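You operate a simulated robot arm through the tools that you are given. There is no shell and no other tool.

The job below is to be done with a simulated robot arm. You get a single attempt, and the scene is never put back.

Task
Cap the tube named on the job card in the card's colour and lay it in the chute.
Fine: one cap; set the press latch back to HELD.
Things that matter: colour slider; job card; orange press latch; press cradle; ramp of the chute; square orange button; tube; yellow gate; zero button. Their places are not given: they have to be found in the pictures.

The check looks at the end state, three seconds after you hand in, the way a careful person would. Anything else that was tipped, shoved, dropped, spilled or broken makes it a failure. Lids that push on must go on centred and level and be pressed home; caps that screw on are set level and turned clockwise until they are tight.

Robot
A 7-joint arm with a two-finger parallel gripper, fixed in place. Base frame: the origin is on the floor under the middle of its stand, x ahead of it, y to its left, z up; the work surface is at about z = 826. Units: mm, rad, N and s.
With the tool pointing down near the work surface it reaches from about 100 to 640 mm from the base axis. Its first joint turns from -1.152 to 1.152 rad. Payload 1.57 kg.
The TCP is the grasp point between the finger pads, 30 mm short of the fingertips. In the tool frame z runs along the fingers and y along their closing line. The gripper opens to 80 mm. The fingers are 17 mm wide and 12 mm thick; the gripper's body (40 by 82 mm) begins 80 mm behind the TCP.
Orientation is that of the tool frame in the base frame, as a unit quaternion [x, y, z, w]. With the fingers straight down and closing along the base's y, the tool's x points along the base's -x, its y along +y and its z along -z.

Tools
- The arm moves only by the tool play_rows. Its argument "deltas" is a list of rows, each a list of 3 entries, a list of its own where there are three numbers: the shift along the base's x, y, z in mm, then the turn, a rotation vector about the base's x, y, z in rad, then the closure, from 0 (fully open) to 1 (shut). In form: [[[dx, dy, dz], [wx, wy, wz], jaw], ...]. A call has 1 to 20 rows; each row is the pose to reach, as a shift and turn from the pose commanded when the call began. A row lasts 0.2 s, in which the tool goes at most 50 mm and 0.15 rad; a call with a longer step from one row to the next is refused whole, and so is a gripper value outside its range. Where a pose cannot be reached the arm comes as near as it can. A force on the tool above 60 N (or 10 N above the force at the start of the call, whichever is more), or a blocked arm, ends the call early, and 0.2 s more pass. Each finger travels about 72 mm/s and halts on what it meets, pressing with about 33 N; the grip force reading is that of the motor and also rises with nothing between the fingers. The clock runs only during rows and for 0.2 s after the last one: add rows that repeat a pose to give the fingers time. It gives the time, the measured TCP pose, the force on the tool (base axes), the opening and the grip force at its end, in the units of the frame above (readings bear some noise), with the torque about the TCP (base axes, N m) and any sound that the robot's microphone picked up.
- Cameras (640 x 400 px; columns grow to the right, rows downward): "scene" is fixed at [74.2, 455.4, 1418.6]; the picture's right is [-0.50, -0.86, 0.00], its down [-0.53, 0.31, -0.79] and it looks along [0.68, -0.40, -0.61] (base axes); focal length 353 px, centre (320, 200). "wrist" rides on the gripper at [72, -7, -122] in the tool frame; the picture's right is [0.09, 1.00, 0.00], its down [-0.84, 0.08, -0.54] and it looks along [-0.54, 0.05, 0.84] (tool axes); focal length 238 px, centre (320, 200).
- get_image(camera): a new picture of that camera. The clock stands still meanwhile.
- locate(camera, pixels): for up to 12 pixels [column, row] of the newest picture of that camera ("zoom" is the newest enlarged one), the place [x, y, z] in the base frame of the surface seen there, good to about 2 mm. The clock stands still meanwhile.
- close_up(camera, box): a new picture of the part [left, top, right, bottom] of that camera's present view, enlarged. The clock stands still meanwhile.
- hand_in(): hands the job in; it is judged then, once.

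Unless the task says otherwise, let go and move clear before handing in.

The tools are called after ">>>" by a JSON object that holds its "fn" and its "kwargs". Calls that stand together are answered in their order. play_rows: Moves the arm, as the interface text tells. Its arguments: {"type":"object","properties":{"deltas":{"type":"array","items":{"type":"array"}}},"required":["deltas"]} The other tools are called the same way: get_image (camera) takes a picture; locate (camera, pixels) gives the place of the surface under pixels of a picture; close_up (camera, box) takes an enlarged picture of a part of a camera's view; hand_in () hands the job in.

At the start:

```text
time_s: 0.0
tcp_pos: [445.2, 48.9, 1161.1]
tool_rot: [0.0, 1.0, 0.0, 0.0]
ft_force: [-0.5, 0.0, 0.5]
moment: [0.02, -0.01, -0.03]
finger_gap: 80.1
grasp_force: 0.0
```

scene: 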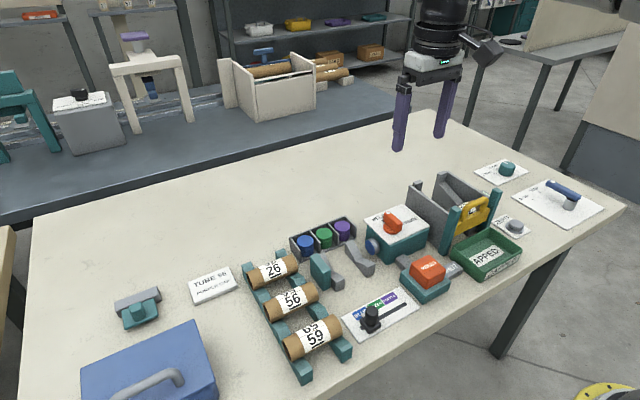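
wrist: 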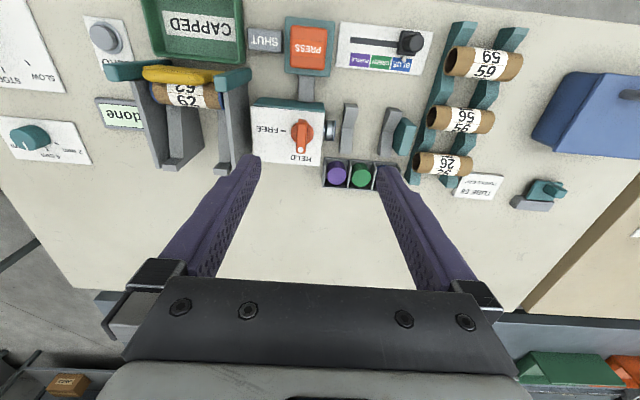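

The scene shows a tube rack (tubes 26, 56, 59), a job card near pixel (213,283), a press at about (395,235), and a chute with a yellow gate near (470,215). I'll take close-ups to read the labels.

>>> {"fn": "close_up", "kwargs": {"camera": "scene", "box": [180, 220, 360, 380]}}

>>> {"fn": "close_up", "kwargs": {"camera": "scene", "box": [340, 160, 540, 340]}}

>>> {"fn": "close_up", "kwargs": {"camera": "wrist", "box": [240, 0, 440, 200]}}

>>> {"fn": "close_up", "kwargs": {"camera": "wrist", "box": [0, 0, 260, 200]}}

>>> {"fn": "close_up", "kwargs": {"camera": "wrist", "box": [390, 10, 590, 220]}}

```text
2.50 times, centred on (270, 300) of scene
```

zoom: 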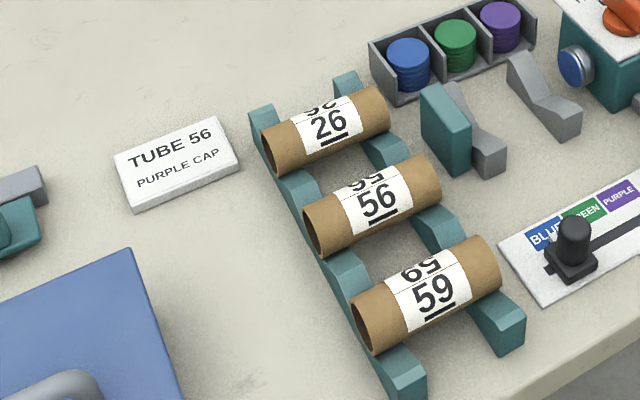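

```text
2.22 times, centred on (440, 250) of scene
```

zoom: 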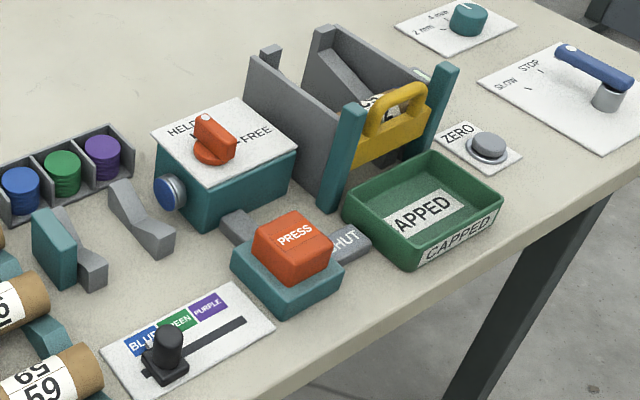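

```text
2.00 times, centred on (340, 100) of wrist
```

zoom: 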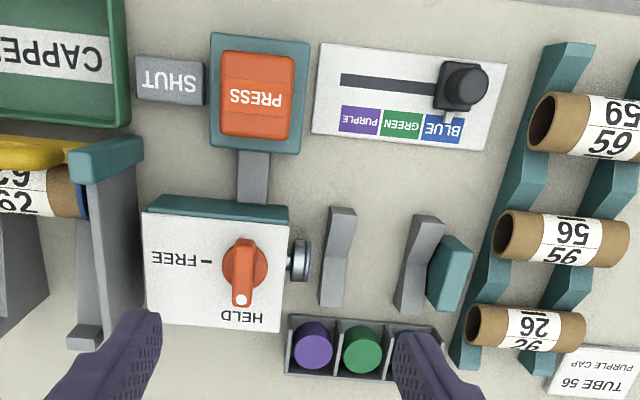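

```text
2.00 times, centred on (130, 100) of wrist
```

zoom: 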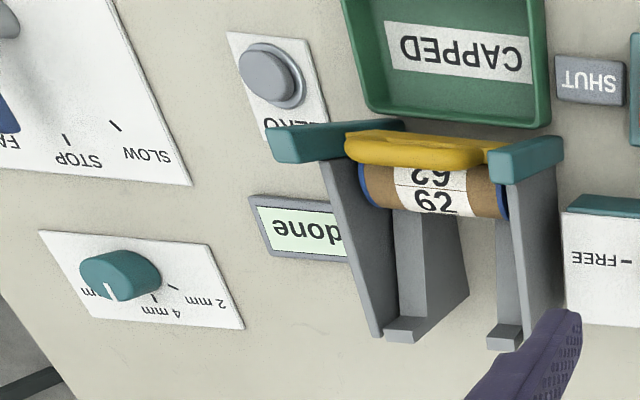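

```text
1.90 times, centred on (490, 115) of wrist
```

zoom: 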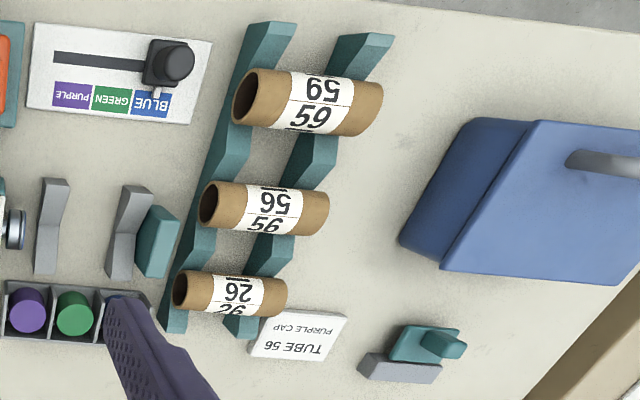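

The job card reads "TUBE 56 / PURPLE CAP", the slider is at BLUE, the latch points to HELD, and the chute already has a capped tube 62 behind the yellow gate with a "done" display nearby. Next I'll locate the key items.

>>> {"fn": "get_image", "kwargs": {"camera": "scene"}}

>>> {"fn": "get_image", "kwargs": {"camera": "wrist"}}

>>> {"fn": "locate", "kwargs": {"camera": "scene", "pixels": [[273, 270], [291, 299], [313, 336], [371, 317], [393, 222], [428, 268], [372, 247], [322, 268], [336, 284], [354, 252], [368, 272], [343, 228]]}}

>>> {"fn": "locate", "kwargs": {"camera": "scene", "pixels": [[475, 212], [452, 222], [490, 200], [516, 226], [485, 255], [508, 168], [562, 192], [452, 268], [409, 190], [438, 177], [446, 245], [213, 283]]}}

>>> {"fn": "locate", "kwargs": {"camera": "wrist", "pixels": [[460, 121], [432, 119], [489, 124], [412, 42], [302, 133], [306, 48], [330, 131], [350, 130], [393, 130], [406, 135], [265, 40], [125, 114]]}}

```text
taken
```

scene: 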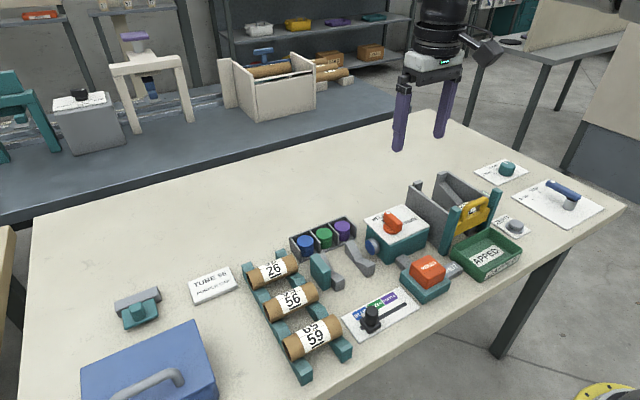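

```text
taken
```

wrist: 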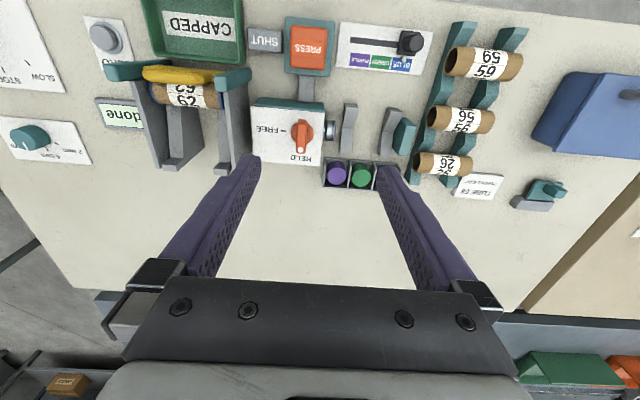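

```text
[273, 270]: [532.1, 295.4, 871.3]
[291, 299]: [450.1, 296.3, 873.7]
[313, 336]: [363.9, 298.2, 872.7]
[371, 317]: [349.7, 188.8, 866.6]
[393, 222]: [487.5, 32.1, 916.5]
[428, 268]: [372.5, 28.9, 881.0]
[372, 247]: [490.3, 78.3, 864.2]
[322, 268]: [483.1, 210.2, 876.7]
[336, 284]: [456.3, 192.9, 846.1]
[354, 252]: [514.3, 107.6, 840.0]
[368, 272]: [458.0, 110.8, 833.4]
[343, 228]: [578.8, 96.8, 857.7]
```

```text
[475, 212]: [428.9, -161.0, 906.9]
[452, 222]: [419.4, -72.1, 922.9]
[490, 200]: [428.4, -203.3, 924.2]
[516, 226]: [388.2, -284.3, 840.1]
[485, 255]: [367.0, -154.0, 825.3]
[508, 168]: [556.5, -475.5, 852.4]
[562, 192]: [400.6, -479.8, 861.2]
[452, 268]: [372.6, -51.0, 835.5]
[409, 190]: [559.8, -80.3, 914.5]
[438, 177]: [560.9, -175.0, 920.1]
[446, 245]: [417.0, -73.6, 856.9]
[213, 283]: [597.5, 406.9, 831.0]
```

```text
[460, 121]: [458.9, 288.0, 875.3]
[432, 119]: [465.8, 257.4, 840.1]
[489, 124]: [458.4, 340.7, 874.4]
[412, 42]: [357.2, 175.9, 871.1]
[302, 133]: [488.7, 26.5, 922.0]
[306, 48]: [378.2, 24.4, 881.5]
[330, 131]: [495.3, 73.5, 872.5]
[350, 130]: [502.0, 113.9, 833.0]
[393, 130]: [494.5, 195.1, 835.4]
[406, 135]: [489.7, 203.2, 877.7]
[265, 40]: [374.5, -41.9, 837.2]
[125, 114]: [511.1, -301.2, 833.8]
```

Tube 56 lies around (455,300,855), the ram is at (490,78,870), and the chute spans y from -75 to -205. I'll move the camera over the chute to read the display and see the gate mechanism.

>>> {"fn": "play_rows", "kwargs": {"deltas": [[[-15, -45, -5], [0, 0, 0], 0], [[-30, -90, -25], [0, 0, 0], 0], [[-45, -135, -50], [0, 0, 0], 0], [[-60, -170, -80], [0, 0, 0], 0], [[-76, -190, -100], [0, 0, 0], 0], [[-76, -190, -100], [0, 0, 0], 0]]}}

>>> {"fn": "get_image", "kwargs": {"camera": "wrist"}}

>>> {"fn": "close_up", "kwargs": {"camera": "wrist", "box": [180, 0, 460, 200]}}

```text
refused: row 2 steps farther than a row can; nothing moved
```

```text
taken
```

wrist: 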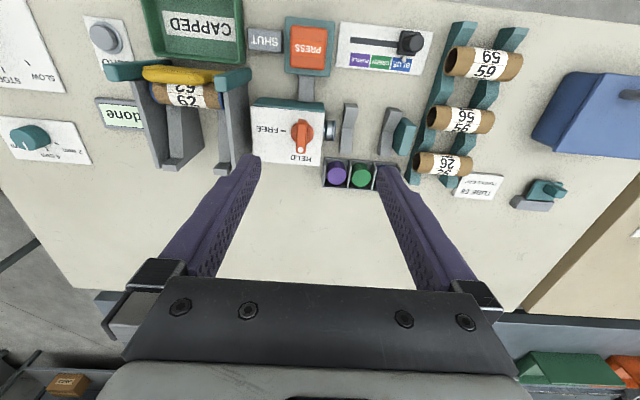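

```text
2.00 times, centred on (320, 100) of wrist
```

zoom: 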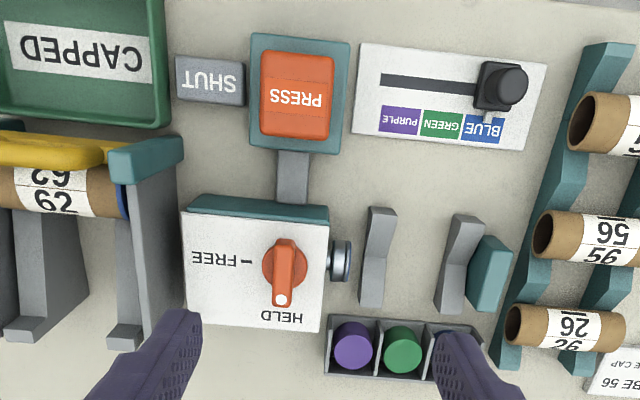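

The move was refused because its steps were over 50 mm, so nothing moved. I'll repeat it with smaller steps.

>>> {"fn": "play_rows", "kwargs": {"deltas": [[[-14, -36, -18], [0, 0, 0], 0], [[-28, -72, -36], [0, 0, 0], 0], [[-42, -108, -54], [0, 0, 0], 0], [[-56, -144, -72], [0, 0, 0], 0], [[-70, -175, -90], [0, 0, 0], 0], [[-76, -190, -100], [0, 0, 0], 0], [[-76, -190, -100], [0, 0, 0], 0]]}}

>>> {"fn": "get_image", "kwargs": {"camera": "wrist"}}

>>> {"fn": "close_up", "kwargs": {"camera": "wrist", "box": [180, 0, 460, 200]}}

```text
time_s: 1.6
tcp_pos: [370.9, -143.8, 1061.5]
tool_rot: [0.0, 1.0, 0.0, 0.001]
ft_force: [0.0, 0.1, -0.8]
moment: [0.01, 0.01, -0.03]
finger_gap: 80.2
grasp_force: 0.1
```

```text
taken
```

wrist: 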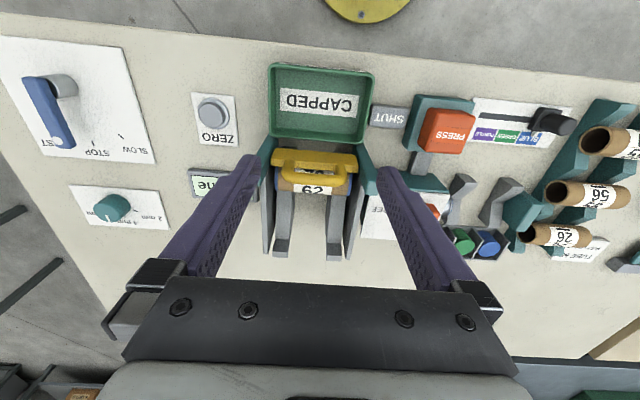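

```text
2.00 times, centred on (320, 100) of wrist
```

zoom: 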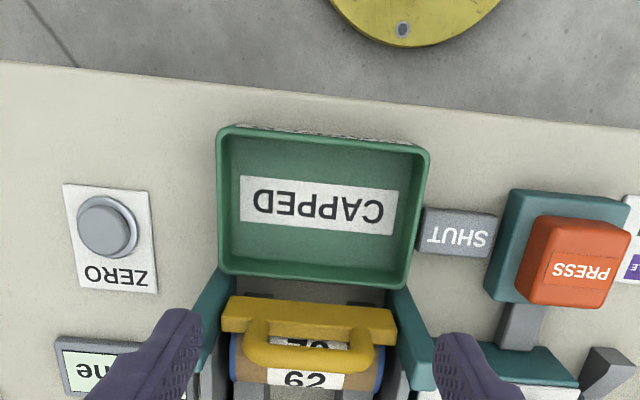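

The yellow gate with its handle holds tube 62, and the "done" display is at about (511,-301). I'll shift to y = -300 to read the display and the controls around it.

>>> {"fn": "play_rows", "kwargs": {"deltas": [[[0, -40, 5], [0, 0, 0], 0], [[0, -80, 10], [0, 0, 0], 0], [[10, -120, 10], [0, 0, 0], 0], [[20, -160, 10], [0, 0, 0], 0], [[20, -170, 10], [0, 0, 0], 0], [[20, -170, 10], [0, 0, 0], 0]]}}

>>> {"fn": "get_image", "kwargs": {"camera": "wrist"}}

>>> {"fn": "close_up", "kwargs": {"camera": "wrist", "box": [200, 60, 420, 220]}}

>>> {"fn": "close_up", "kwargs": {"camera": "scene", "box": [400, 150, 560, 280]}}

```text
time_s: 3.0
tcp_pos: [392.2, -311.2, 1071.0]
tool_rot: [0.0, 1.0, -0.001, 0.0]
ft_force: [0.4, 0.1, -0.1]
moment: [0.0, -0.01, -0.04]
finger_gap: 80.1
grasp_force: 0.0
```

```text
taken
```

wrist: 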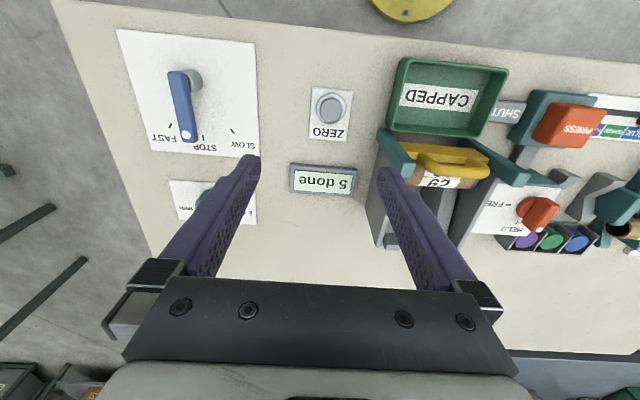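

```text
2.50 times, centred on (310, 140) of wrist
```

zoom: 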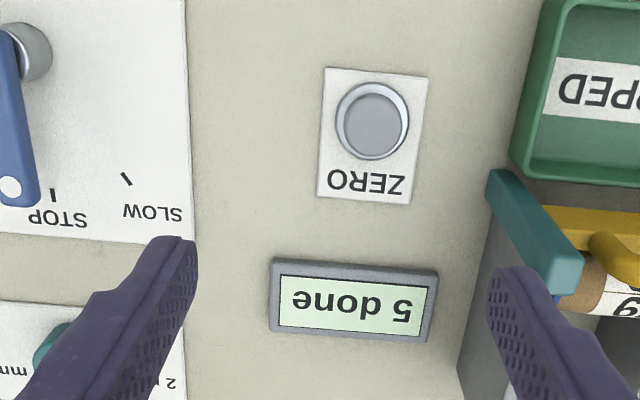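

```text
3.08 times, centred on (480, 215) of scene
```

zoom: 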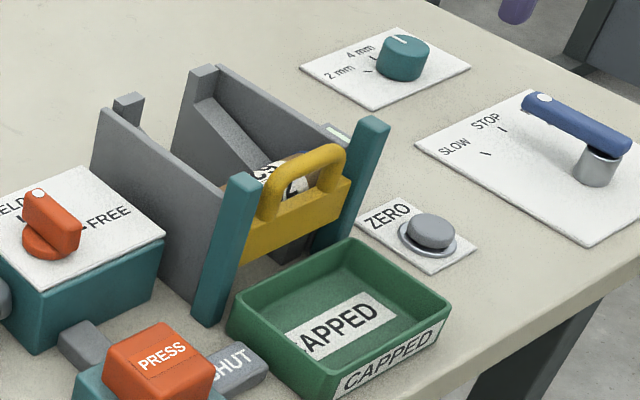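

The display reads "5 done" (a press counter) beside the ZERO button, so I should leave ZERO alone and keep the gate shut. Next I'll view the press and slider area from closer.

>>> {"fn": "play_rows", "kwargs": {"deltas": [[[0, 45, 5], [0, 0, 0], 0], [[0, 90, 5], [0, 0, 0], 0], [[0, 135, 5], [0, 0, 0], 0], [[5, 180, 5], [0, 0, 0], 0], [[10, 225, 0], [0, 0, 0], 0], [[15, 270, -5], [0, 0, 0], 0], [[20, 315, -10], [0, 0, 0], 0], [[20, 360, -15], [0, 0, 0], 0], [[20, 405, -20], [0, 0, 0], 0], [[20, 440, -20], [0, 0, 0], 0], [[20, 440, -20], [0, 0, 0], 0]]}}

>>> {"fn": "get_image", "kwargs": {"camera": "wrist"}}

>>> {"fn": "close_up", "kwargs": {"camera": "wrist", "box": [150, 0, 350, 200]}}

>>> {"fn": "close_up", "kwargs": {"camera": "wrist", "box": [300, 0, 500, 200]}}

```text
time_s: 5.4
tcp_pos: [410.5, 130.0, 1050.2]
tool_rot: [-0.001, 1.0, 0.0, -0.001]
ft_force: [0.9, 0.3, -1.1]
moment: [0.01, 0.02, 0.01]
finger_gap: 79.8
grasp_force: 0.0
```

```text
taken
```

wrist: 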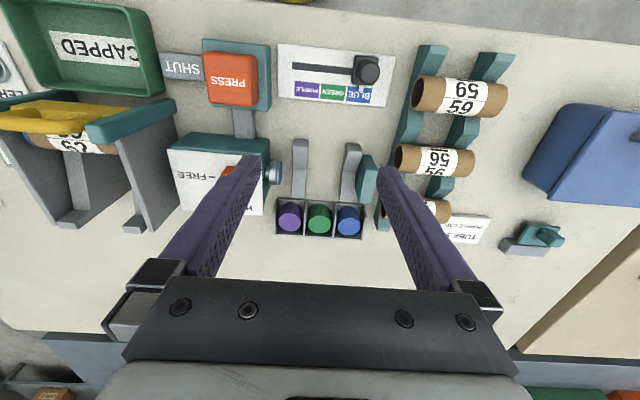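

```text
2.00 times, centred on (250, 100) of wrist
```

zoom: 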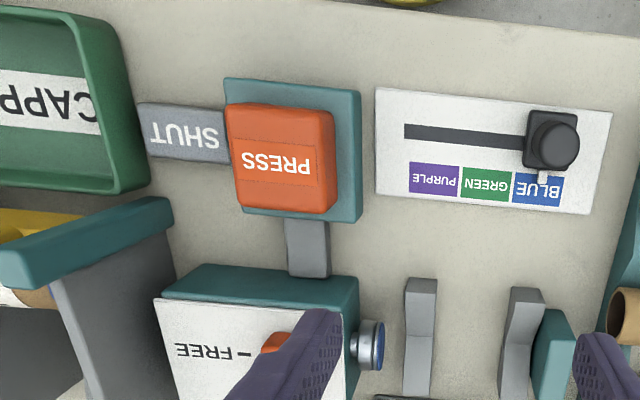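

```text
2.00 times, centred on (400, 100) of wrist
```

zoom: 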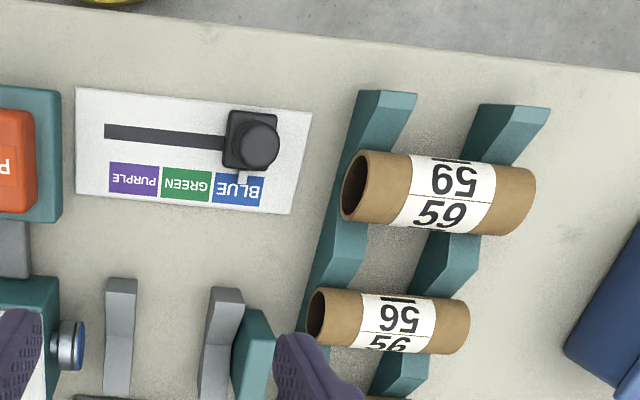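

The slider knob sits at zoom (252,142) with its white tick at BLUE (238,190), and the PURPLE label is at (134,180). I'll locate these points and the details of tube 56 and the cradle.

>>> {"fn": "locate", "kwargs": {"camera": "zoom", "pixels": [[258, 143], [240, 176], [134, 178], [186, 184], [238, 189], [106, 131], [318, 315], [462, 330], [390, 290], [385, 350], [330, 290], [465, 302]]}}

>>> {"fn": "locate", "kwargs": {"camera": "wrist", "pixels": [[300, 142], [300, 195], [302, 168], [354, 148], [347, 198], [350, 172], [368, 160], [368, 200], [277, 172], [290, 215], [320, 217], [349, 220]]}}

>>> {"fn": "close_up", "kwargs": {"camera": "scene", "box": [290, 190, 430, 310]}}

```text
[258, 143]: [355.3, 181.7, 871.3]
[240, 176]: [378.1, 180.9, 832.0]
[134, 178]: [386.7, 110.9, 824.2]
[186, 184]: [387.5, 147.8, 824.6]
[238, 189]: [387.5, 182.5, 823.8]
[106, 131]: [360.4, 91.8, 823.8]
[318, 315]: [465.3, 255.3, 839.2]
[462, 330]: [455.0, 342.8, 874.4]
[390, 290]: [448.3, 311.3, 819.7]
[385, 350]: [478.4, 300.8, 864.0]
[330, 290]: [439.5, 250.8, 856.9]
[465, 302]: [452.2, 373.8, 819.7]
```

```text
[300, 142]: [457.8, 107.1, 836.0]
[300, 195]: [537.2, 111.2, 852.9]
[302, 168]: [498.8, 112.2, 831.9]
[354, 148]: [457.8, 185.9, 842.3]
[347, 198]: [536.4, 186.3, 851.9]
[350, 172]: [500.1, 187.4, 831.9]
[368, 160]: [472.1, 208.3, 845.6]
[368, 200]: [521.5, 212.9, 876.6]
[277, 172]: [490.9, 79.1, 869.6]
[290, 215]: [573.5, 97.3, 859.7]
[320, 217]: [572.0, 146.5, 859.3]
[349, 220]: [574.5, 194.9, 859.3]
```

```text
3.33 times, centred on (360, 250) of scene
```

zoom: 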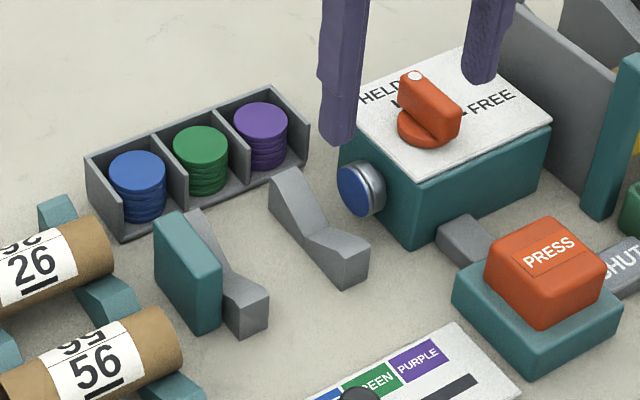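

The ram face carries a blue cap, and the saddles sit at y≈110 and 187 with a backstop near y≈205. I'll check the slider's carriage height before grasping its knob.

>>> {"fn": "close_up", "kwargs": {"camera": "scene", "box": [330, 270, 460, 350]}}

>>> {"fn": "locate", "kwargs": {"camera": "scene", "pixels": [[371, 312], [366, 328], [376, 331], [372, 306], [371, 318], [384, 324], [362, 318], [412, 303], [447, 285], [405, 272], [262, 262], [290, 262]]}}

```text
4.92 times, centred on (395, 310) of scene
```

zoom: 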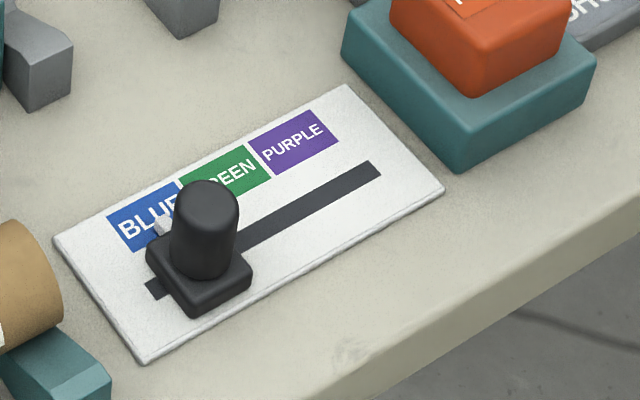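

```text
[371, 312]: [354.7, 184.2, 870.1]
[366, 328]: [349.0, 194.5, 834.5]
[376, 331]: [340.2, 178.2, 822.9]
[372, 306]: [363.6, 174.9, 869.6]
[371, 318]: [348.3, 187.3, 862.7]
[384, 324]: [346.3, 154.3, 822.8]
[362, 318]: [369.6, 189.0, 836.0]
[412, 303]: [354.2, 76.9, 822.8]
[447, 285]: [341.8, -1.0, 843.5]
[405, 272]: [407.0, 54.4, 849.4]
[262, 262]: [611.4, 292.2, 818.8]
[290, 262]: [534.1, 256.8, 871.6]
```

The carriage top is at z≈836 and the knob top at 871, centred near (357,181). I'll go over the knob, look, and then descend with the fingers straddling it along y.

>>> {"fn": "play_rows", "kwargs": {"deltas": [[[-20, 20, -20], [0, 0, 0], 0], [[-40, 40, -45], [0, 0, 0], 0], [[-52, 52, -80], [0, 0, 0], 0], [[-52, 52, -115], [0, 0, 0], 0], [[-52, 52, -125], [0, 0, 0], 0], [[-52, 52, -125], [0, 0, 0], 0]]}}

>>> {"fn": "get_image", "kwargs": {"camera": "scene"}}

>>> {"fn": "get_image", "kwargs": {"camera": "wrist"}}

```text
time_s: 6.8
tcp_pos: [358.3, 181.8, 926.3]
tool_rot: [0.0, 1.0, 0.0, 0.001]
ft_force: [-0.2, -1.2, -1.3]
moment: [-0.02, -0.02, -0.02]
finger_gap: 79.9
grasp_force: 0.1
```

```text
taken
```

scene: 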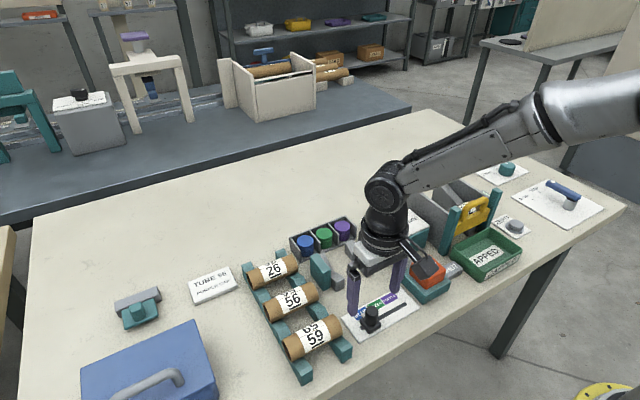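

```text
taken
```

wrist: 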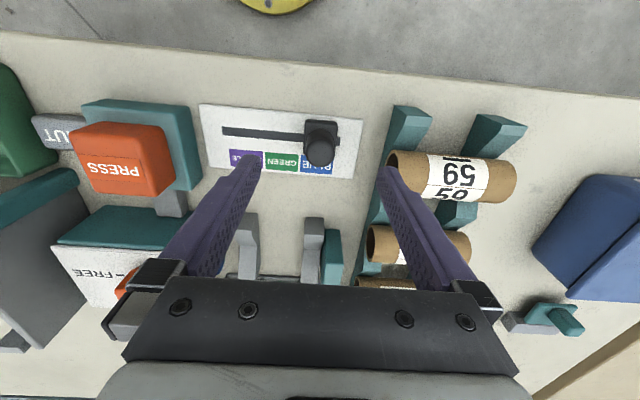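

The knob is in line between the fingers, with tube 59's near end a bit outboard. I'll part-close the jaws for clearance and then descend to z≈875 and grip.

>>> {"fn": "play_rows", "kwargs": {"deltas": [[[0, 0, 0], [0, 0, 0], 0.35], [[0, 0, -15], [0, 0, 0], 0.35], [[0, 0, -35], [0, 0, 0], 0.35], [[0, 0, -51], [0, 0, 0], 0.35], [[0, 0, -51], [0, 0, 0], 0.35]]}}

>>> {"fn": "get_image", "kwargs": {"camera": "scene"}}

>>> {"fn": "close_up", "kwargs": {"camera": "scene", "box": [310, 240, 470, 360]}}

>>> {"fn": "get_image", "kwargs": {"camera": "wrist"}}

```text
time_s: 8.0
tcp_pos: [358.8, 180.8, 876.1]
tool_rot: [-0.001, 1.0, 0.0, 0.0]
ft_force: [0.4, 0.2, -0.7]
moment: [-0.02, 0.02, -0.01]
finger_gap: 52.1
grasp_force: 0.0
```

```text
taken
```

scene: 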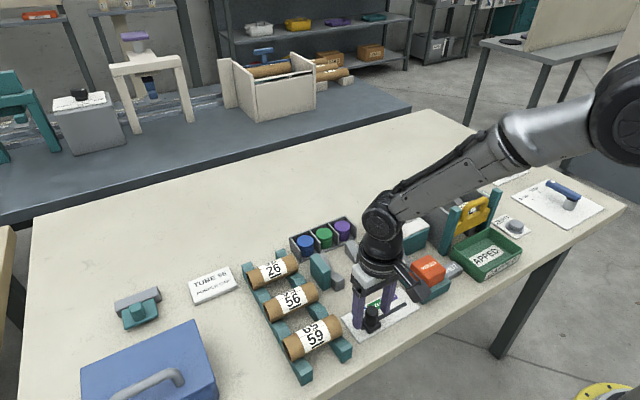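

```text
3.33 times, centred on (390, 300) of scene
```

zoom: 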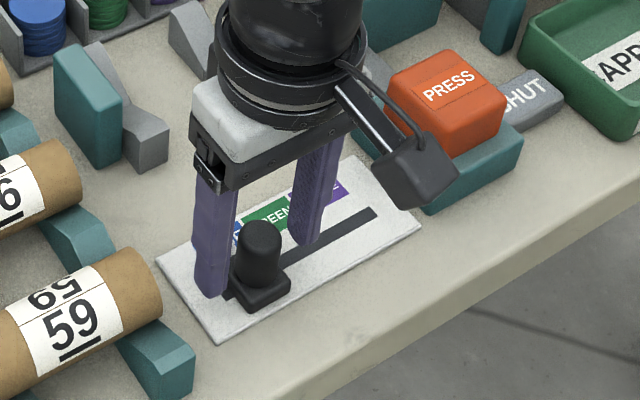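

```text
taken
```

wrist: 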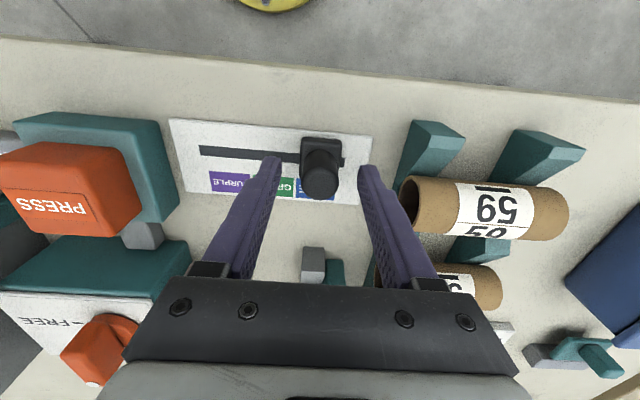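

The fingers straddle the knob correctly. I'll close on it and check the grip before dragging.

>>> {"fn": "play_rows", "kwargs": {"deltas": [[[0, 0, 0], [0, 0, 0], 0.6], [[0, 0, 0], [0, 0, 0], 1], [[0, 0, 0], [0, 0, 0], 1], [[0, 0, 0], [0, 0, 0], 1]]}}

>>> {"fn": "close_up", "kwargs": {"camera": "scene", "box": [310, 240, 470, 360]}}

```text
time_s: 9.0
tcp_pos: [358.4, 180.8, 876.0]
tool_rot: [0.0, 1.0, 0.0, -0.001]
ft_force: [-0.1, -2.7, -1.4]
moment: [0.4, -0.06, 0.0]
finger_gap: 23.3
grasp_force: 35.8
```

```text
3.33 times, centred on (390, 300) of scene
```

zoom: 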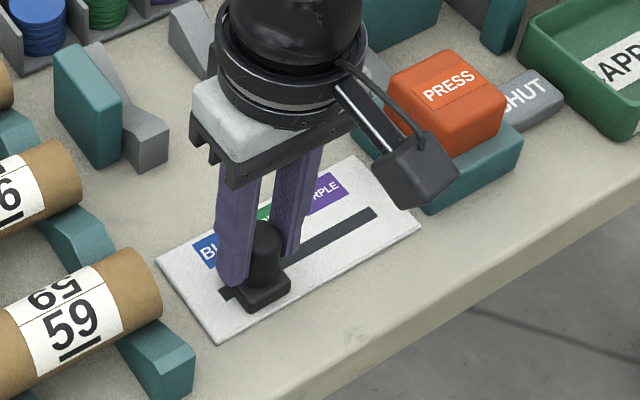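

The jaws hold the knob (gap 23.3 mm, centred). I'll drag it along -y by 70 mm toward PURPLE, in steps.

>>> {"fn": "play_rows", "kwargs": {"deltas": [[[0, -8, 0], [0, 0, 0], 1], [[0, -16, 0], [0, 0, 0], 1], [[0, -24, 0], [0, 0, 0], 1], [[0, -32, 0], [0, 0, 0], 1], [[0, -40, 0], [0, 0, 0], 1], [[0, -48, 0], [0, 0, 0], 1], [[0, -56, 0], [0, 0, 0], 1], [[0, -64, 0], [0, 0, 0], 1], [[0, -70, 0], [0, 0, 0], 1], [[0, -70, 0], [0, 0, 0], 1]]}}

>>> {"fn": "get_image", "kwargs": {"camera": "wrist"}}

>>> {"fn": "close_up", "kwargs": {"camera": "wrist", "box": [220, 80, 440, 240]}}

>>> {"fn": "close_up", "kwargs": {"camera": "scene", "box": [310, 200, 470, 360]}}

```text
time_s: 11.2
tcp_pos: [358.4, 110.1, 876.3]
tool_rot: [0.001, 1.0, 0.0, 0.0]
ft_force: [-1.2, -2.9, 0.1]
moment: [0.43, 0.38, 0.02]
finger_gap: 23.4
grasp_force: 36.2
```

```text
taken
```

wrist: 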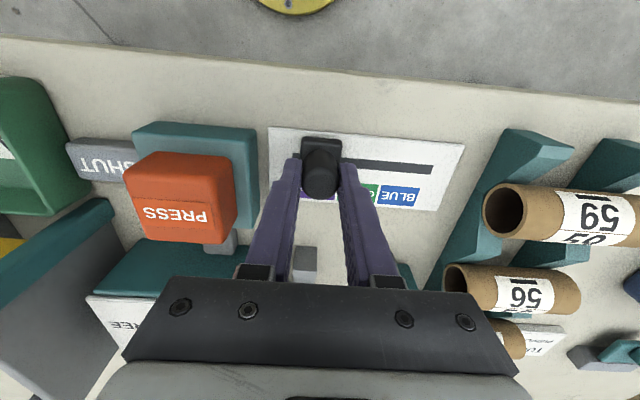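

```text
2.50 times, centred on (330, 160) of wrist
```

zoom: 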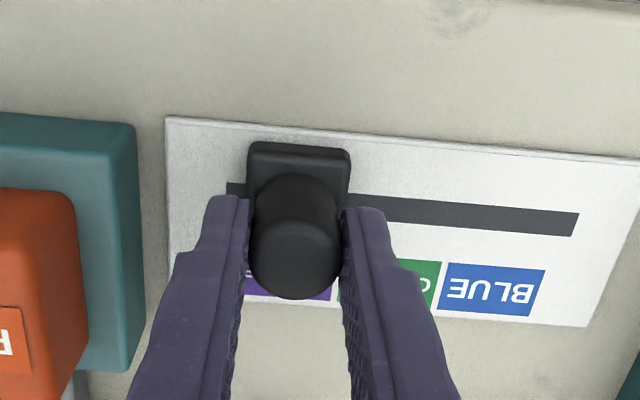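

```text
2.50 times, centred on (390, 280) of scene
```

zoom: 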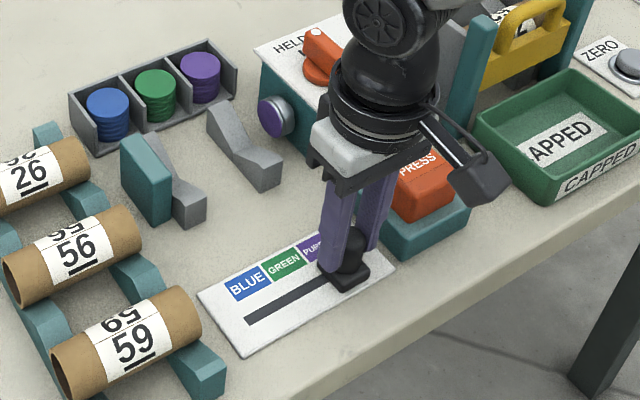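

The ram face has changed from blue to purple (scene zoom (272,115)), so the slider is set. I'll open the jaws a little, rise straight up, and check it stayed put.

>>> {"fn": "play_rows", "kwargs": {"deltas": [[[0, 0, 0], [0, 0, 0], 0.45], [[0, 0, 0], [0, 0, 0], 0.45], [[0, 0, 20], [0, 0, 0], 0.45], [[0, 0, 55], [0, 0, 0], 0.45], [[0, 0, 95], [0, 0, 0], 0.45], [[0, 0, 135], [0, 0, 0], 0.3], [[0, 0, 160], [0, 0, 0], 0.1], [[0, 0, 160], [0, 0, 0], 0]]}}

>>> {"fn": "get_image", "kwargs": {"camera": "wrist"}}

>>> {"fn": "close_up", "kwargs": {"camera": "wrist", "box": [200, 30, 440, 210]}}

```text
time_s: 13.0
tcp_pos: [360.0, 112.0, 1037.6]
tool_rot: [0.0, 1.0, 0.001, 0.0]
ft_force: [-0.4, -0.3, -0.4]
moment: [-0.02, -0.03, 0.02]
finger_gap: 80.0
grasp_force: 0.2
```

```text
taken
```

wrist: 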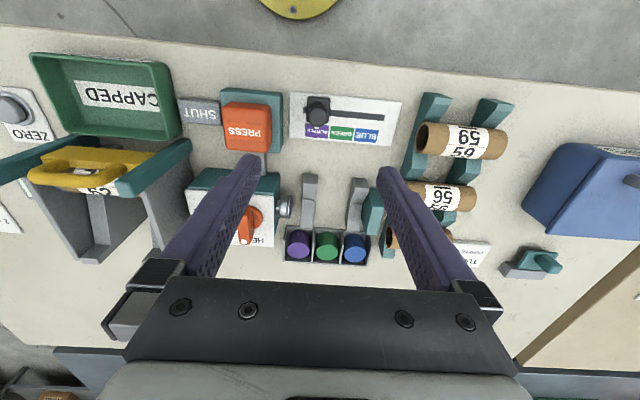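

```text
2.22 times, centred on (320, 120) of wrist
```

zoom: 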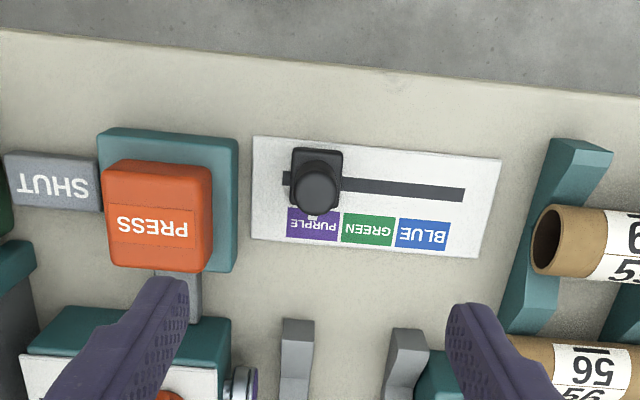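

The slider tick sits in the middle of PURPLE and stayed put. Now I'll turn the tool 90° about z so the fingers close along x, while moving over tube 56 near (455,297).

>>> {"fn": "play_rows", "kwargs": {"deltas": [[[8, 16, 0], [0, 0, 0.1428], 0], [[16, 32, 0], [0, 0, 0.2856], 0], [[25, 50, 0], [0, 0, 0.4284], 0], [[34, 67, 0], [0, 0, 0.5712], 0], [[43, 84, 0], [0, 0, 0.714], 0], [[52, 101, 0], [0, 0, 0.8568], 0], [[61, 118, 0], [0, 0, 0.9996], 0], [[70, 135, 0], [0, 0, 1.1424], 0], [[79, 152, 0], [0, 0, 1.2852], 0], [[88, 170, 0], [0, 0, 1.428], 0], [[98, 187, 0], [0, 0, 1.5708], 0], [[98, 187, 0], [0, 0, 1.5708], 0]]}}

>>> {"fn": "get_image", "kwargs": {"camera": "wrist"}}

>>> {"fn": "get_image", "kwargs": {"camera": "scene"}}

```text
time_s: 15.6
tcp_pos: [455.3, 297.0, 1036.7]
tool_rot: [0.708, -0.706, 0.0, 0.0]
ft_force: [0.1, 0.2, -1.0]
moment: [0.02, 0.02, 0.01]
finger_gap: 80.0
grasp_force: 0.1
```

```text
taken
```

wrist: 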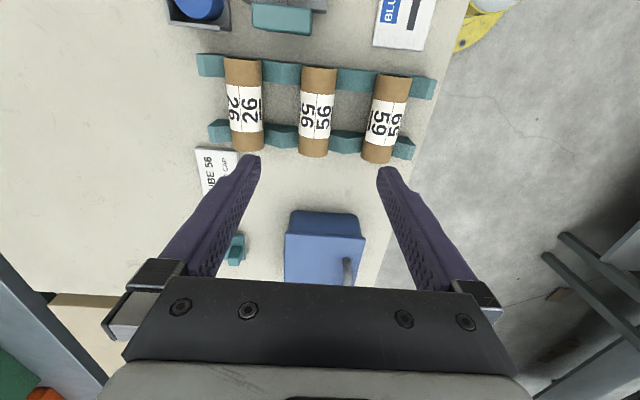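

```text
taken
```

scene: 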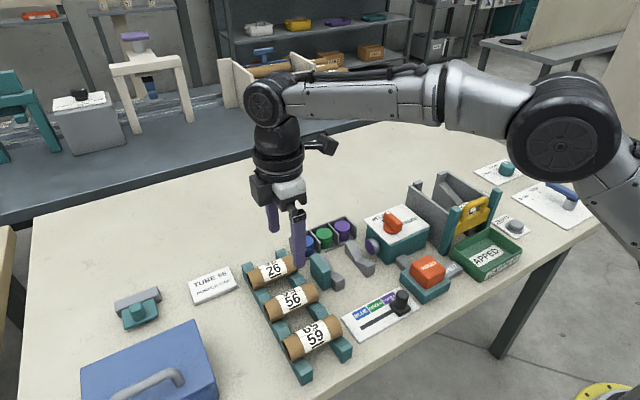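

The view now looks along +y with the tubes vertical in the picture, tube 56 at (318,110). I'll zoom in and locate its ends and crest.

>>> {"fn": "close_up", "kwargs": {"camera": "wrist", "box": [220, 40, 420, 170]}}

>>> {"fn": "locate", "kwargs": {"camera": "wrist", "pixels": [[320, 69], [319, 72], [318, 90], [316, 120], [315, 140], [314, 152], [304, 95], [333, 100], [310, 95], [327, 97], [303, 120], [331, 120]]}}

```text
3.08 times, centred on (320, 105) of wrist
```

zoom: 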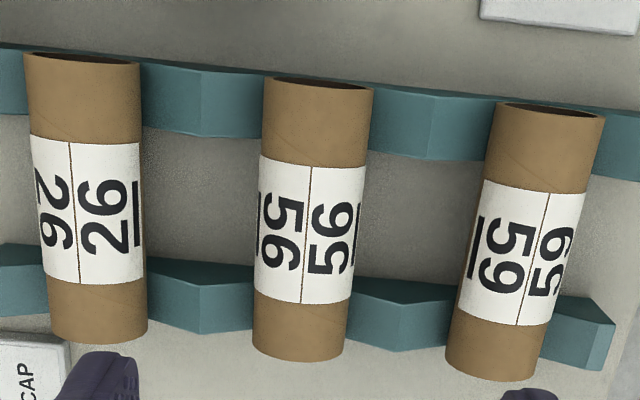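

```text
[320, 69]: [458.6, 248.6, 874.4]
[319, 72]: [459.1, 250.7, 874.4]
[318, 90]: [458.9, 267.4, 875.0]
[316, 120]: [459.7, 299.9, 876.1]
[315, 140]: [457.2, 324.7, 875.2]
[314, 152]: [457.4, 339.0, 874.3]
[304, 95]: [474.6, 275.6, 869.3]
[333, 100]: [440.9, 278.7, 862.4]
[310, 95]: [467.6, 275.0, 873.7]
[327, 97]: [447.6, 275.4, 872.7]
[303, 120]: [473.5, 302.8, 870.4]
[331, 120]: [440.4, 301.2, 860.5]
```

Tube 56's crest is at z≈875 with radius ≈20, its axis at x≈459, and it spans y≈248–341, so the centre is about (459, 294.5). I'll part-close the jaws to about 66 mm, descend toward it, and check clearances.

>>> {"fn": "play_rows", "kwargs": {"deltas": [[[2, -2, -30], [0, 0, 0], 0.17], [[4, -3, -65], [0, 0, 0], 0.17], [[4, -3, -100], [0, 0, 0], 0.17], [[4, -3, -120], [0, 0, 0], 0.17], [[4, -3, -120], [0, 0, 0], 0.17]]}}

>>> {"fn": "get_image", "kwargs": {"camera": "wrist"}}

>>> {"fn": "close_up", "kwargs": {"camera": "scene", "box": [220, 200, 380, 380]}}

```text
time_s: 16.8
tcp_pos: [459.1, 295.2, 914.4]
tool_rot: [0.707, -0.707, 0.0, -0.001]
ft_force: [0.5, -0.1, 0.2]
moment: [-0.02, -0.01, 0.0]
finger_gap: 66.5
grasp_force: 0.0
```

```text
taken
```

wrist: 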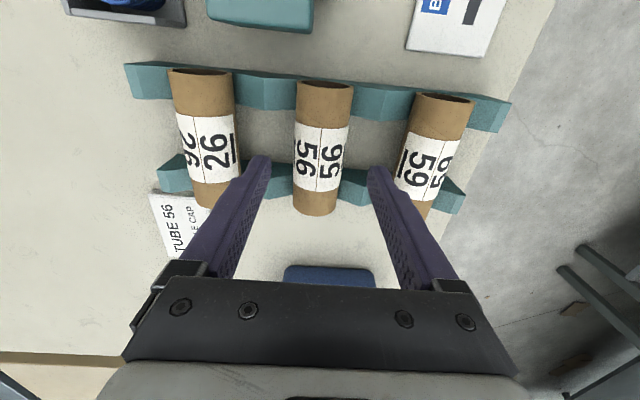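

```text
2.22 times, centred on (300, 290) of scene
```

zoom: 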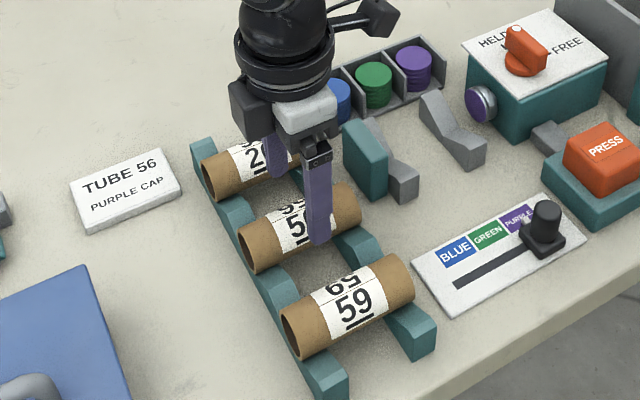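

The fingers are evenly placed on both sides of tube 56 and clear of 26 and 59. I'll descend to TCP z≈861 and close.

>>> {"fn": "play_rows", "kwargs": {"deltas": [[[0, 0, -20], [0, 0, 0], 0.17], [[0, 0, -40], [0, 0, 0], 0.17], [[0, 0, -53], [0, 0, 0], 0.17], [[0, 0, -53], [0, 0, 0], 0.17], [[0, 0, -53], [0, 0, 0], 0.35], [[0, 0, -53], [0, 0, 0], 0.6], [[0, 0, -53], [0, 0, 0], 0.6]]}}

>>> {"fn": "close_up", "kwargs": {"camera": "scene", "box": [220, 200, 380, 380]}}

>>> {"fn": "get_image", "kwargs": {"camera": "wrist"}}

```text
time_s: 18.4
tcp_pos: [460.2, 294.6, 864.0]
tool_rot: [0.707, -0.707, -0.001, 0.0]
ft_force: [-0.2, 0.3, -0.3]
moment: [0.02, -0.04, -0.04]
finger_gap: 38.6
grasp_force: 33.6
```

```text
2.22 times, centred on (300, 290) of scene
```

zoom: 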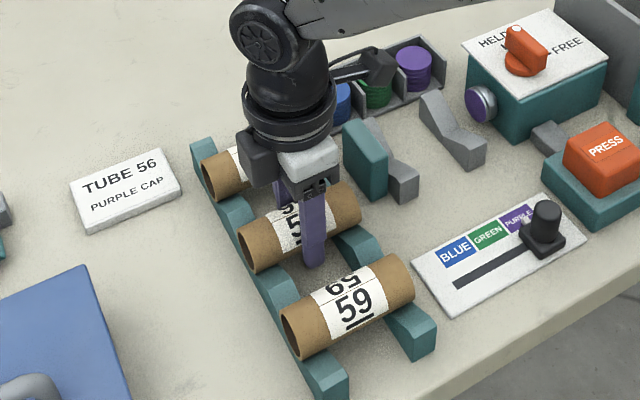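

```text
taken
```

wrist: 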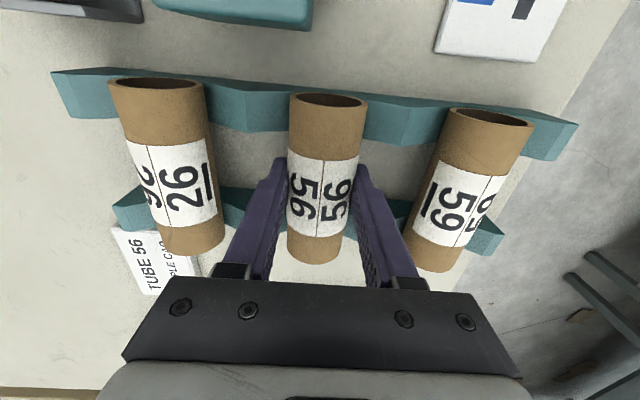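

Tube 56 is held (gap 38.6 mm, grip 33.6 N). I'll lift it straight up and check that it comes away level and alone.

>>> {"fn": "play_rows", "kwargs": {"deltas": [[[0, 0, 5], [0, 0, 0], 0.6], [[0, 0, 20], [0, 0, 0], 0.6], [[0, 0, 50], [0, 0, 0], 0.6], [[0, 0, 90], [0, 0, 0], 0.6], [[0, 0, 120], [0, 0, 0], 0.6], [[0, 0, 120], [0, 0, 0], 0.6]]}}

>>> {"fn": "get_image", "kwargs": {"camera": "wrist"}}

>>> {"fn": "get_image", "kwargs": {"camera": "scene"}}

>>> {"fn": "close_up", "kwargs": {"camera": "scene", "box": [220, 160, 380, 340]}}

```text
time_s: 19.8
tcp_pos: [459.3, 295.1, 982.1]
tool_rot: [0.708, -0.707, 0.0, 0.0]
ft_force: [-0.8, -0.4, 0.1]
moment: [-0.02, 0.0, 0.0]
finger_gap: 38.5
grasp_force: 32.5
```

```text
taken
```

wrist: 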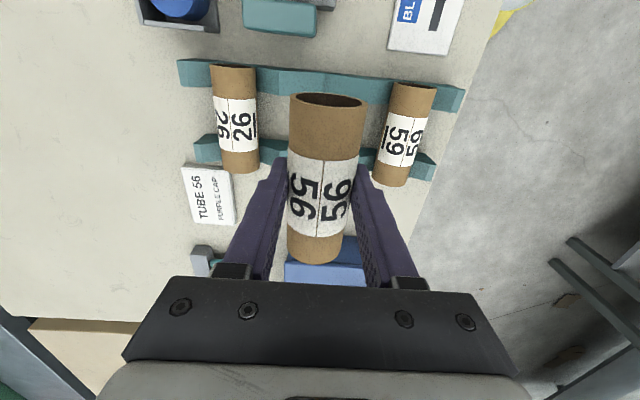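

```text
taken
```

scene: 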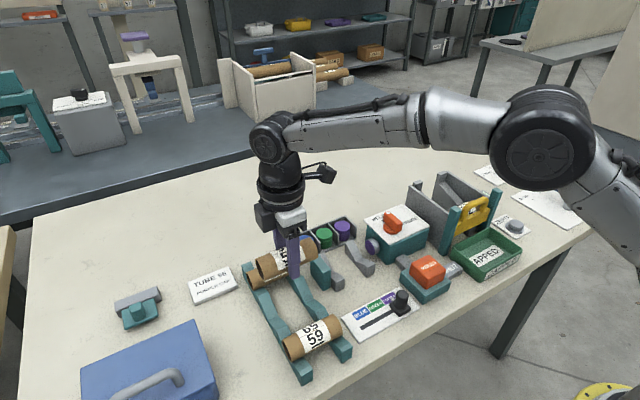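

```text
2.22 times, centred on (300, 250) of scene
```

zoom: 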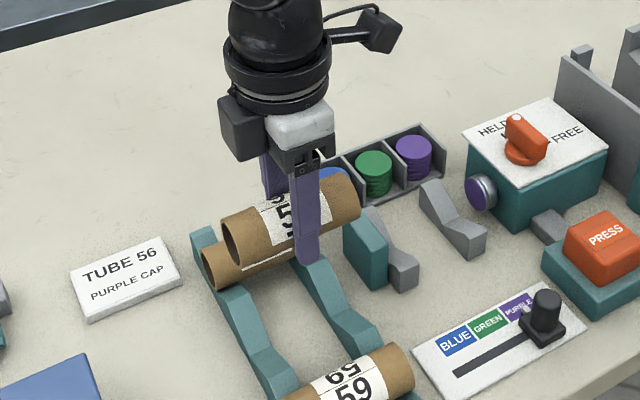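

The tube is held level. I'll measure its two ends relative to the TCP so I can place it against the backstop.

>>> {"fn": "locate", "kwargs": {"camera": "wrist", "pixels": [[328, 107], [328, 112], [318, 255], [318, 260], [318, 262], [295, 100], [365, 103], [322, 150], [300, 20], [270, 25], [265, 8], [290, 30]]}}

>>> {"fn": "locate", "kwargs": {"camera": "scene", "pixels": [[313, 243], [266, 268], [260, 258], [320, 255], [329, 262], [317, 262], [312, 259], [325, 255]]}}

```text
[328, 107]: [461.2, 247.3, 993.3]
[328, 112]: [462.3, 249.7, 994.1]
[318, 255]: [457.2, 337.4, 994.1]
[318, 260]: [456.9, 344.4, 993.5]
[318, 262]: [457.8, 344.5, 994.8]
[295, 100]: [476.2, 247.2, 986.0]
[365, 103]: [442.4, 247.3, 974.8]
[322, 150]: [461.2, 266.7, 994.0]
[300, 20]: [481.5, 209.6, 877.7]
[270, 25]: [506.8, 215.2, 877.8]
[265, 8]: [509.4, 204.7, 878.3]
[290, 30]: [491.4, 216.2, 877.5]
```

```text
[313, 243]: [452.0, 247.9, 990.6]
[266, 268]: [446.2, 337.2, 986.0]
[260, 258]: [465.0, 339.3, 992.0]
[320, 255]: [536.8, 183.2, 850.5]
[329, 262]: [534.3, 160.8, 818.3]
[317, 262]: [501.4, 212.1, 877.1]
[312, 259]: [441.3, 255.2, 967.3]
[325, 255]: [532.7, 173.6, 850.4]
```

The tube spans TCP y ±48, with its axis about 6 mm below the TCP. I'll move to the side of the cradle to see the stop face and saddles unobstructed.

>>> {"fn": "play_rows", "kwargs": {"deltas": [[[25, -20, 6], [0, 0, 0], 0.6], [[50, -40, 14], [0, 0, 0], 0.6], [[75, -60, 19], [0, 0, 0], 0.6], [[100, -80, 19], [0, 0, 0], 0.6], [[110, -100, 19], [0, 0, 0], 0.6], [[110, -110, 19], [0, 0, 0], 0.6], [[110, -110, 19], [0, 0, 0], 0.6]]}}

>>> {"fn": "get_image", "kwargs": {"camera": "wrist"}}

>>> {"fn": "get_image", "kwargs": {"camera": "scene"}}

```text
time_s: 21.4
tcp_pos: [568.8, 184.1, 999.5]
tool_rot: [0.708, -0.707, 0.0, 0.0]
ft_force: [-0.2, 0.2, 0.5]
moment: [0.03, 0.0, 0.01]
finger_gap: 38.3
grasp_force: 32.7
```

```text
taken
```

wrist: 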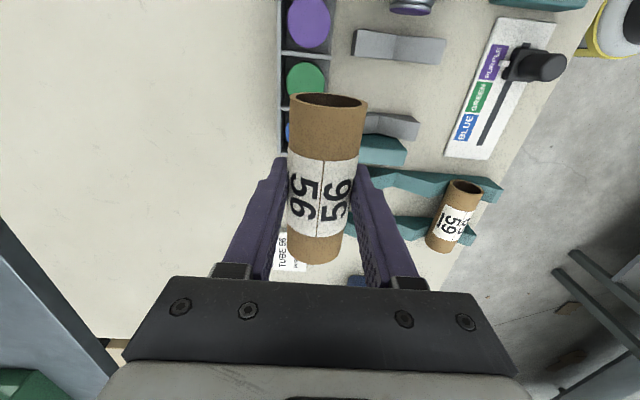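

```text
taken
```

scene: 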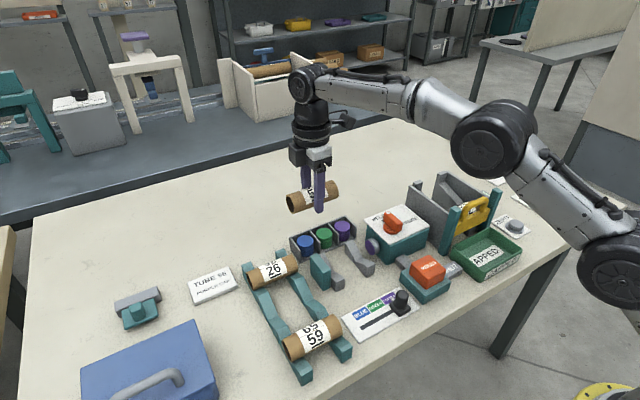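

>>> {"fn": "close_up", "kwargs": {"camera": "wrist", "box": [340, 0, 470, 180]}}

>>> {"fn": "close_up", "kwargs": {"camera": "scene", "box": [300, 205, 420, 305]}}

```text
2.22 times, centred on (405, 90) of wrist
```

zoom: 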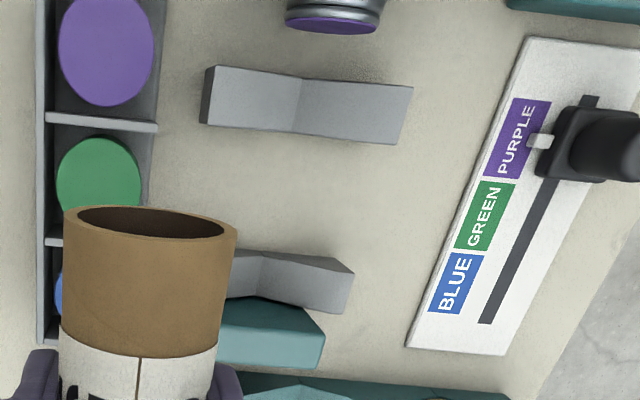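

```text
4.00 times, centred on (360, 255) of scene
```

zoom: 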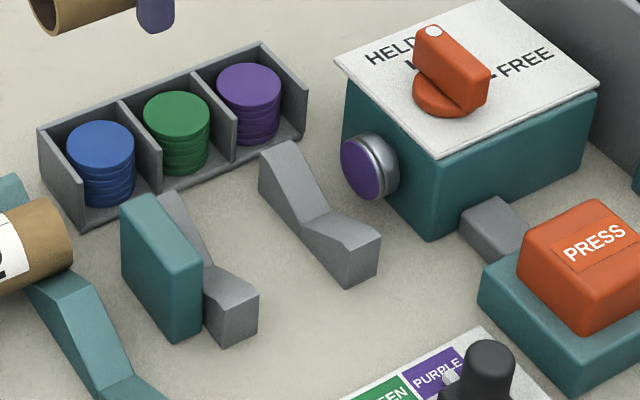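

I'll locate points along the first saddle's V, the second saddle and the edge of the stop.

>>> {"fn": "locate", "kwargs": {"camera": "wrist", "pixels": [[356, 43], [369, 44], [382, 46], [394.5, 48], [405, 49.5], [418.5, 51], [432, 52], [443, 53], [379, 119], [378, 133], [378, 138], [374, 149]]}}

>>> {"fn": "close_up", "kwargs": {"camera": "wrist", "box": [360, 90, 430, 170]}}

```text
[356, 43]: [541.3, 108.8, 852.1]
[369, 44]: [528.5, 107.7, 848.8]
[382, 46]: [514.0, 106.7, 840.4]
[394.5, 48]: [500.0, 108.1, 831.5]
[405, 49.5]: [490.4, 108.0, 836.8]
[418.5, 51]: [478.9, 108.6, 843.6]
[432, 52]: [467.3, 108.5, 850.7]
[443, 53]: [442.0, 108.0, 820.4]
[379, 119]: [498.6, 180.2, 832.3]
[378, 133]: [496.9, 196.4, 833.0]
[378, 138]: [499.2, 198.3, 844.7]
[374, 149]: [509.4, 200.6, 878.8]
```

```text
5.00 times, centred on (395, 130) of wrist
```

zoom: 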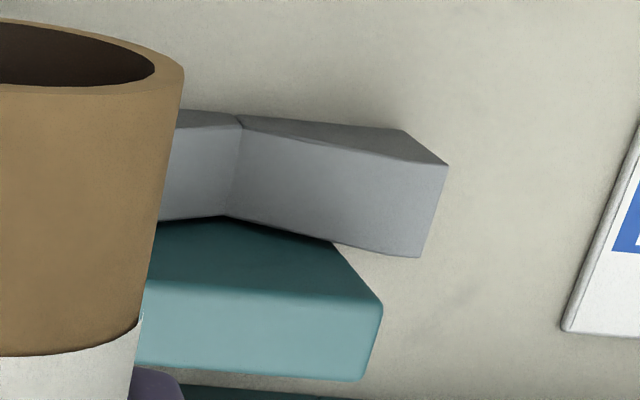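

The V bottom is at x≈499.5, z≈831.5 with 30° flanks, so the tube axis should rest at about (499.5, 853.6), and the stop face is at y≈198. I'll check the ram disc centre against that.

>>> {"fn": "locate", "kwargs": {"camera": "scene", "pixels": [[367, 240], [374, 247], [370, 246], [366, 246], [371, 252], [374, 254], [368, 243], [377, 241], [380, 250]]}}

>>> {"fn": "close_up", "kwargs": {"camera": "scene", "box": [350, 220, 410, 270]}}

```text
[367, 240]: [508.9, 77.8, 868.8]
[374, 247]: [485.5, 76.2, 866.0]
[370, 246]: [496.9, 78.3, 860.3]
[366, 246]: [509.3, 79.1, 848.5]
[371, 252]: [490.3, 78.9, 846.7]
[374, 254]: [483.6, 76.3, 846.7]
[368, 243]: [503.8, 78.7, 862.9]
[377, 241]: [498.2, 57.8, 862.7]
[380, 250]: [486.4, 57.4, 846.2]
```

```text
8.00 times, centred on (380, 245) of scene
```

zoom: 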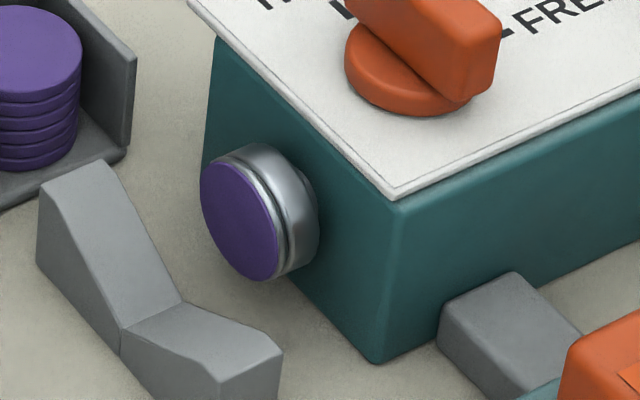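

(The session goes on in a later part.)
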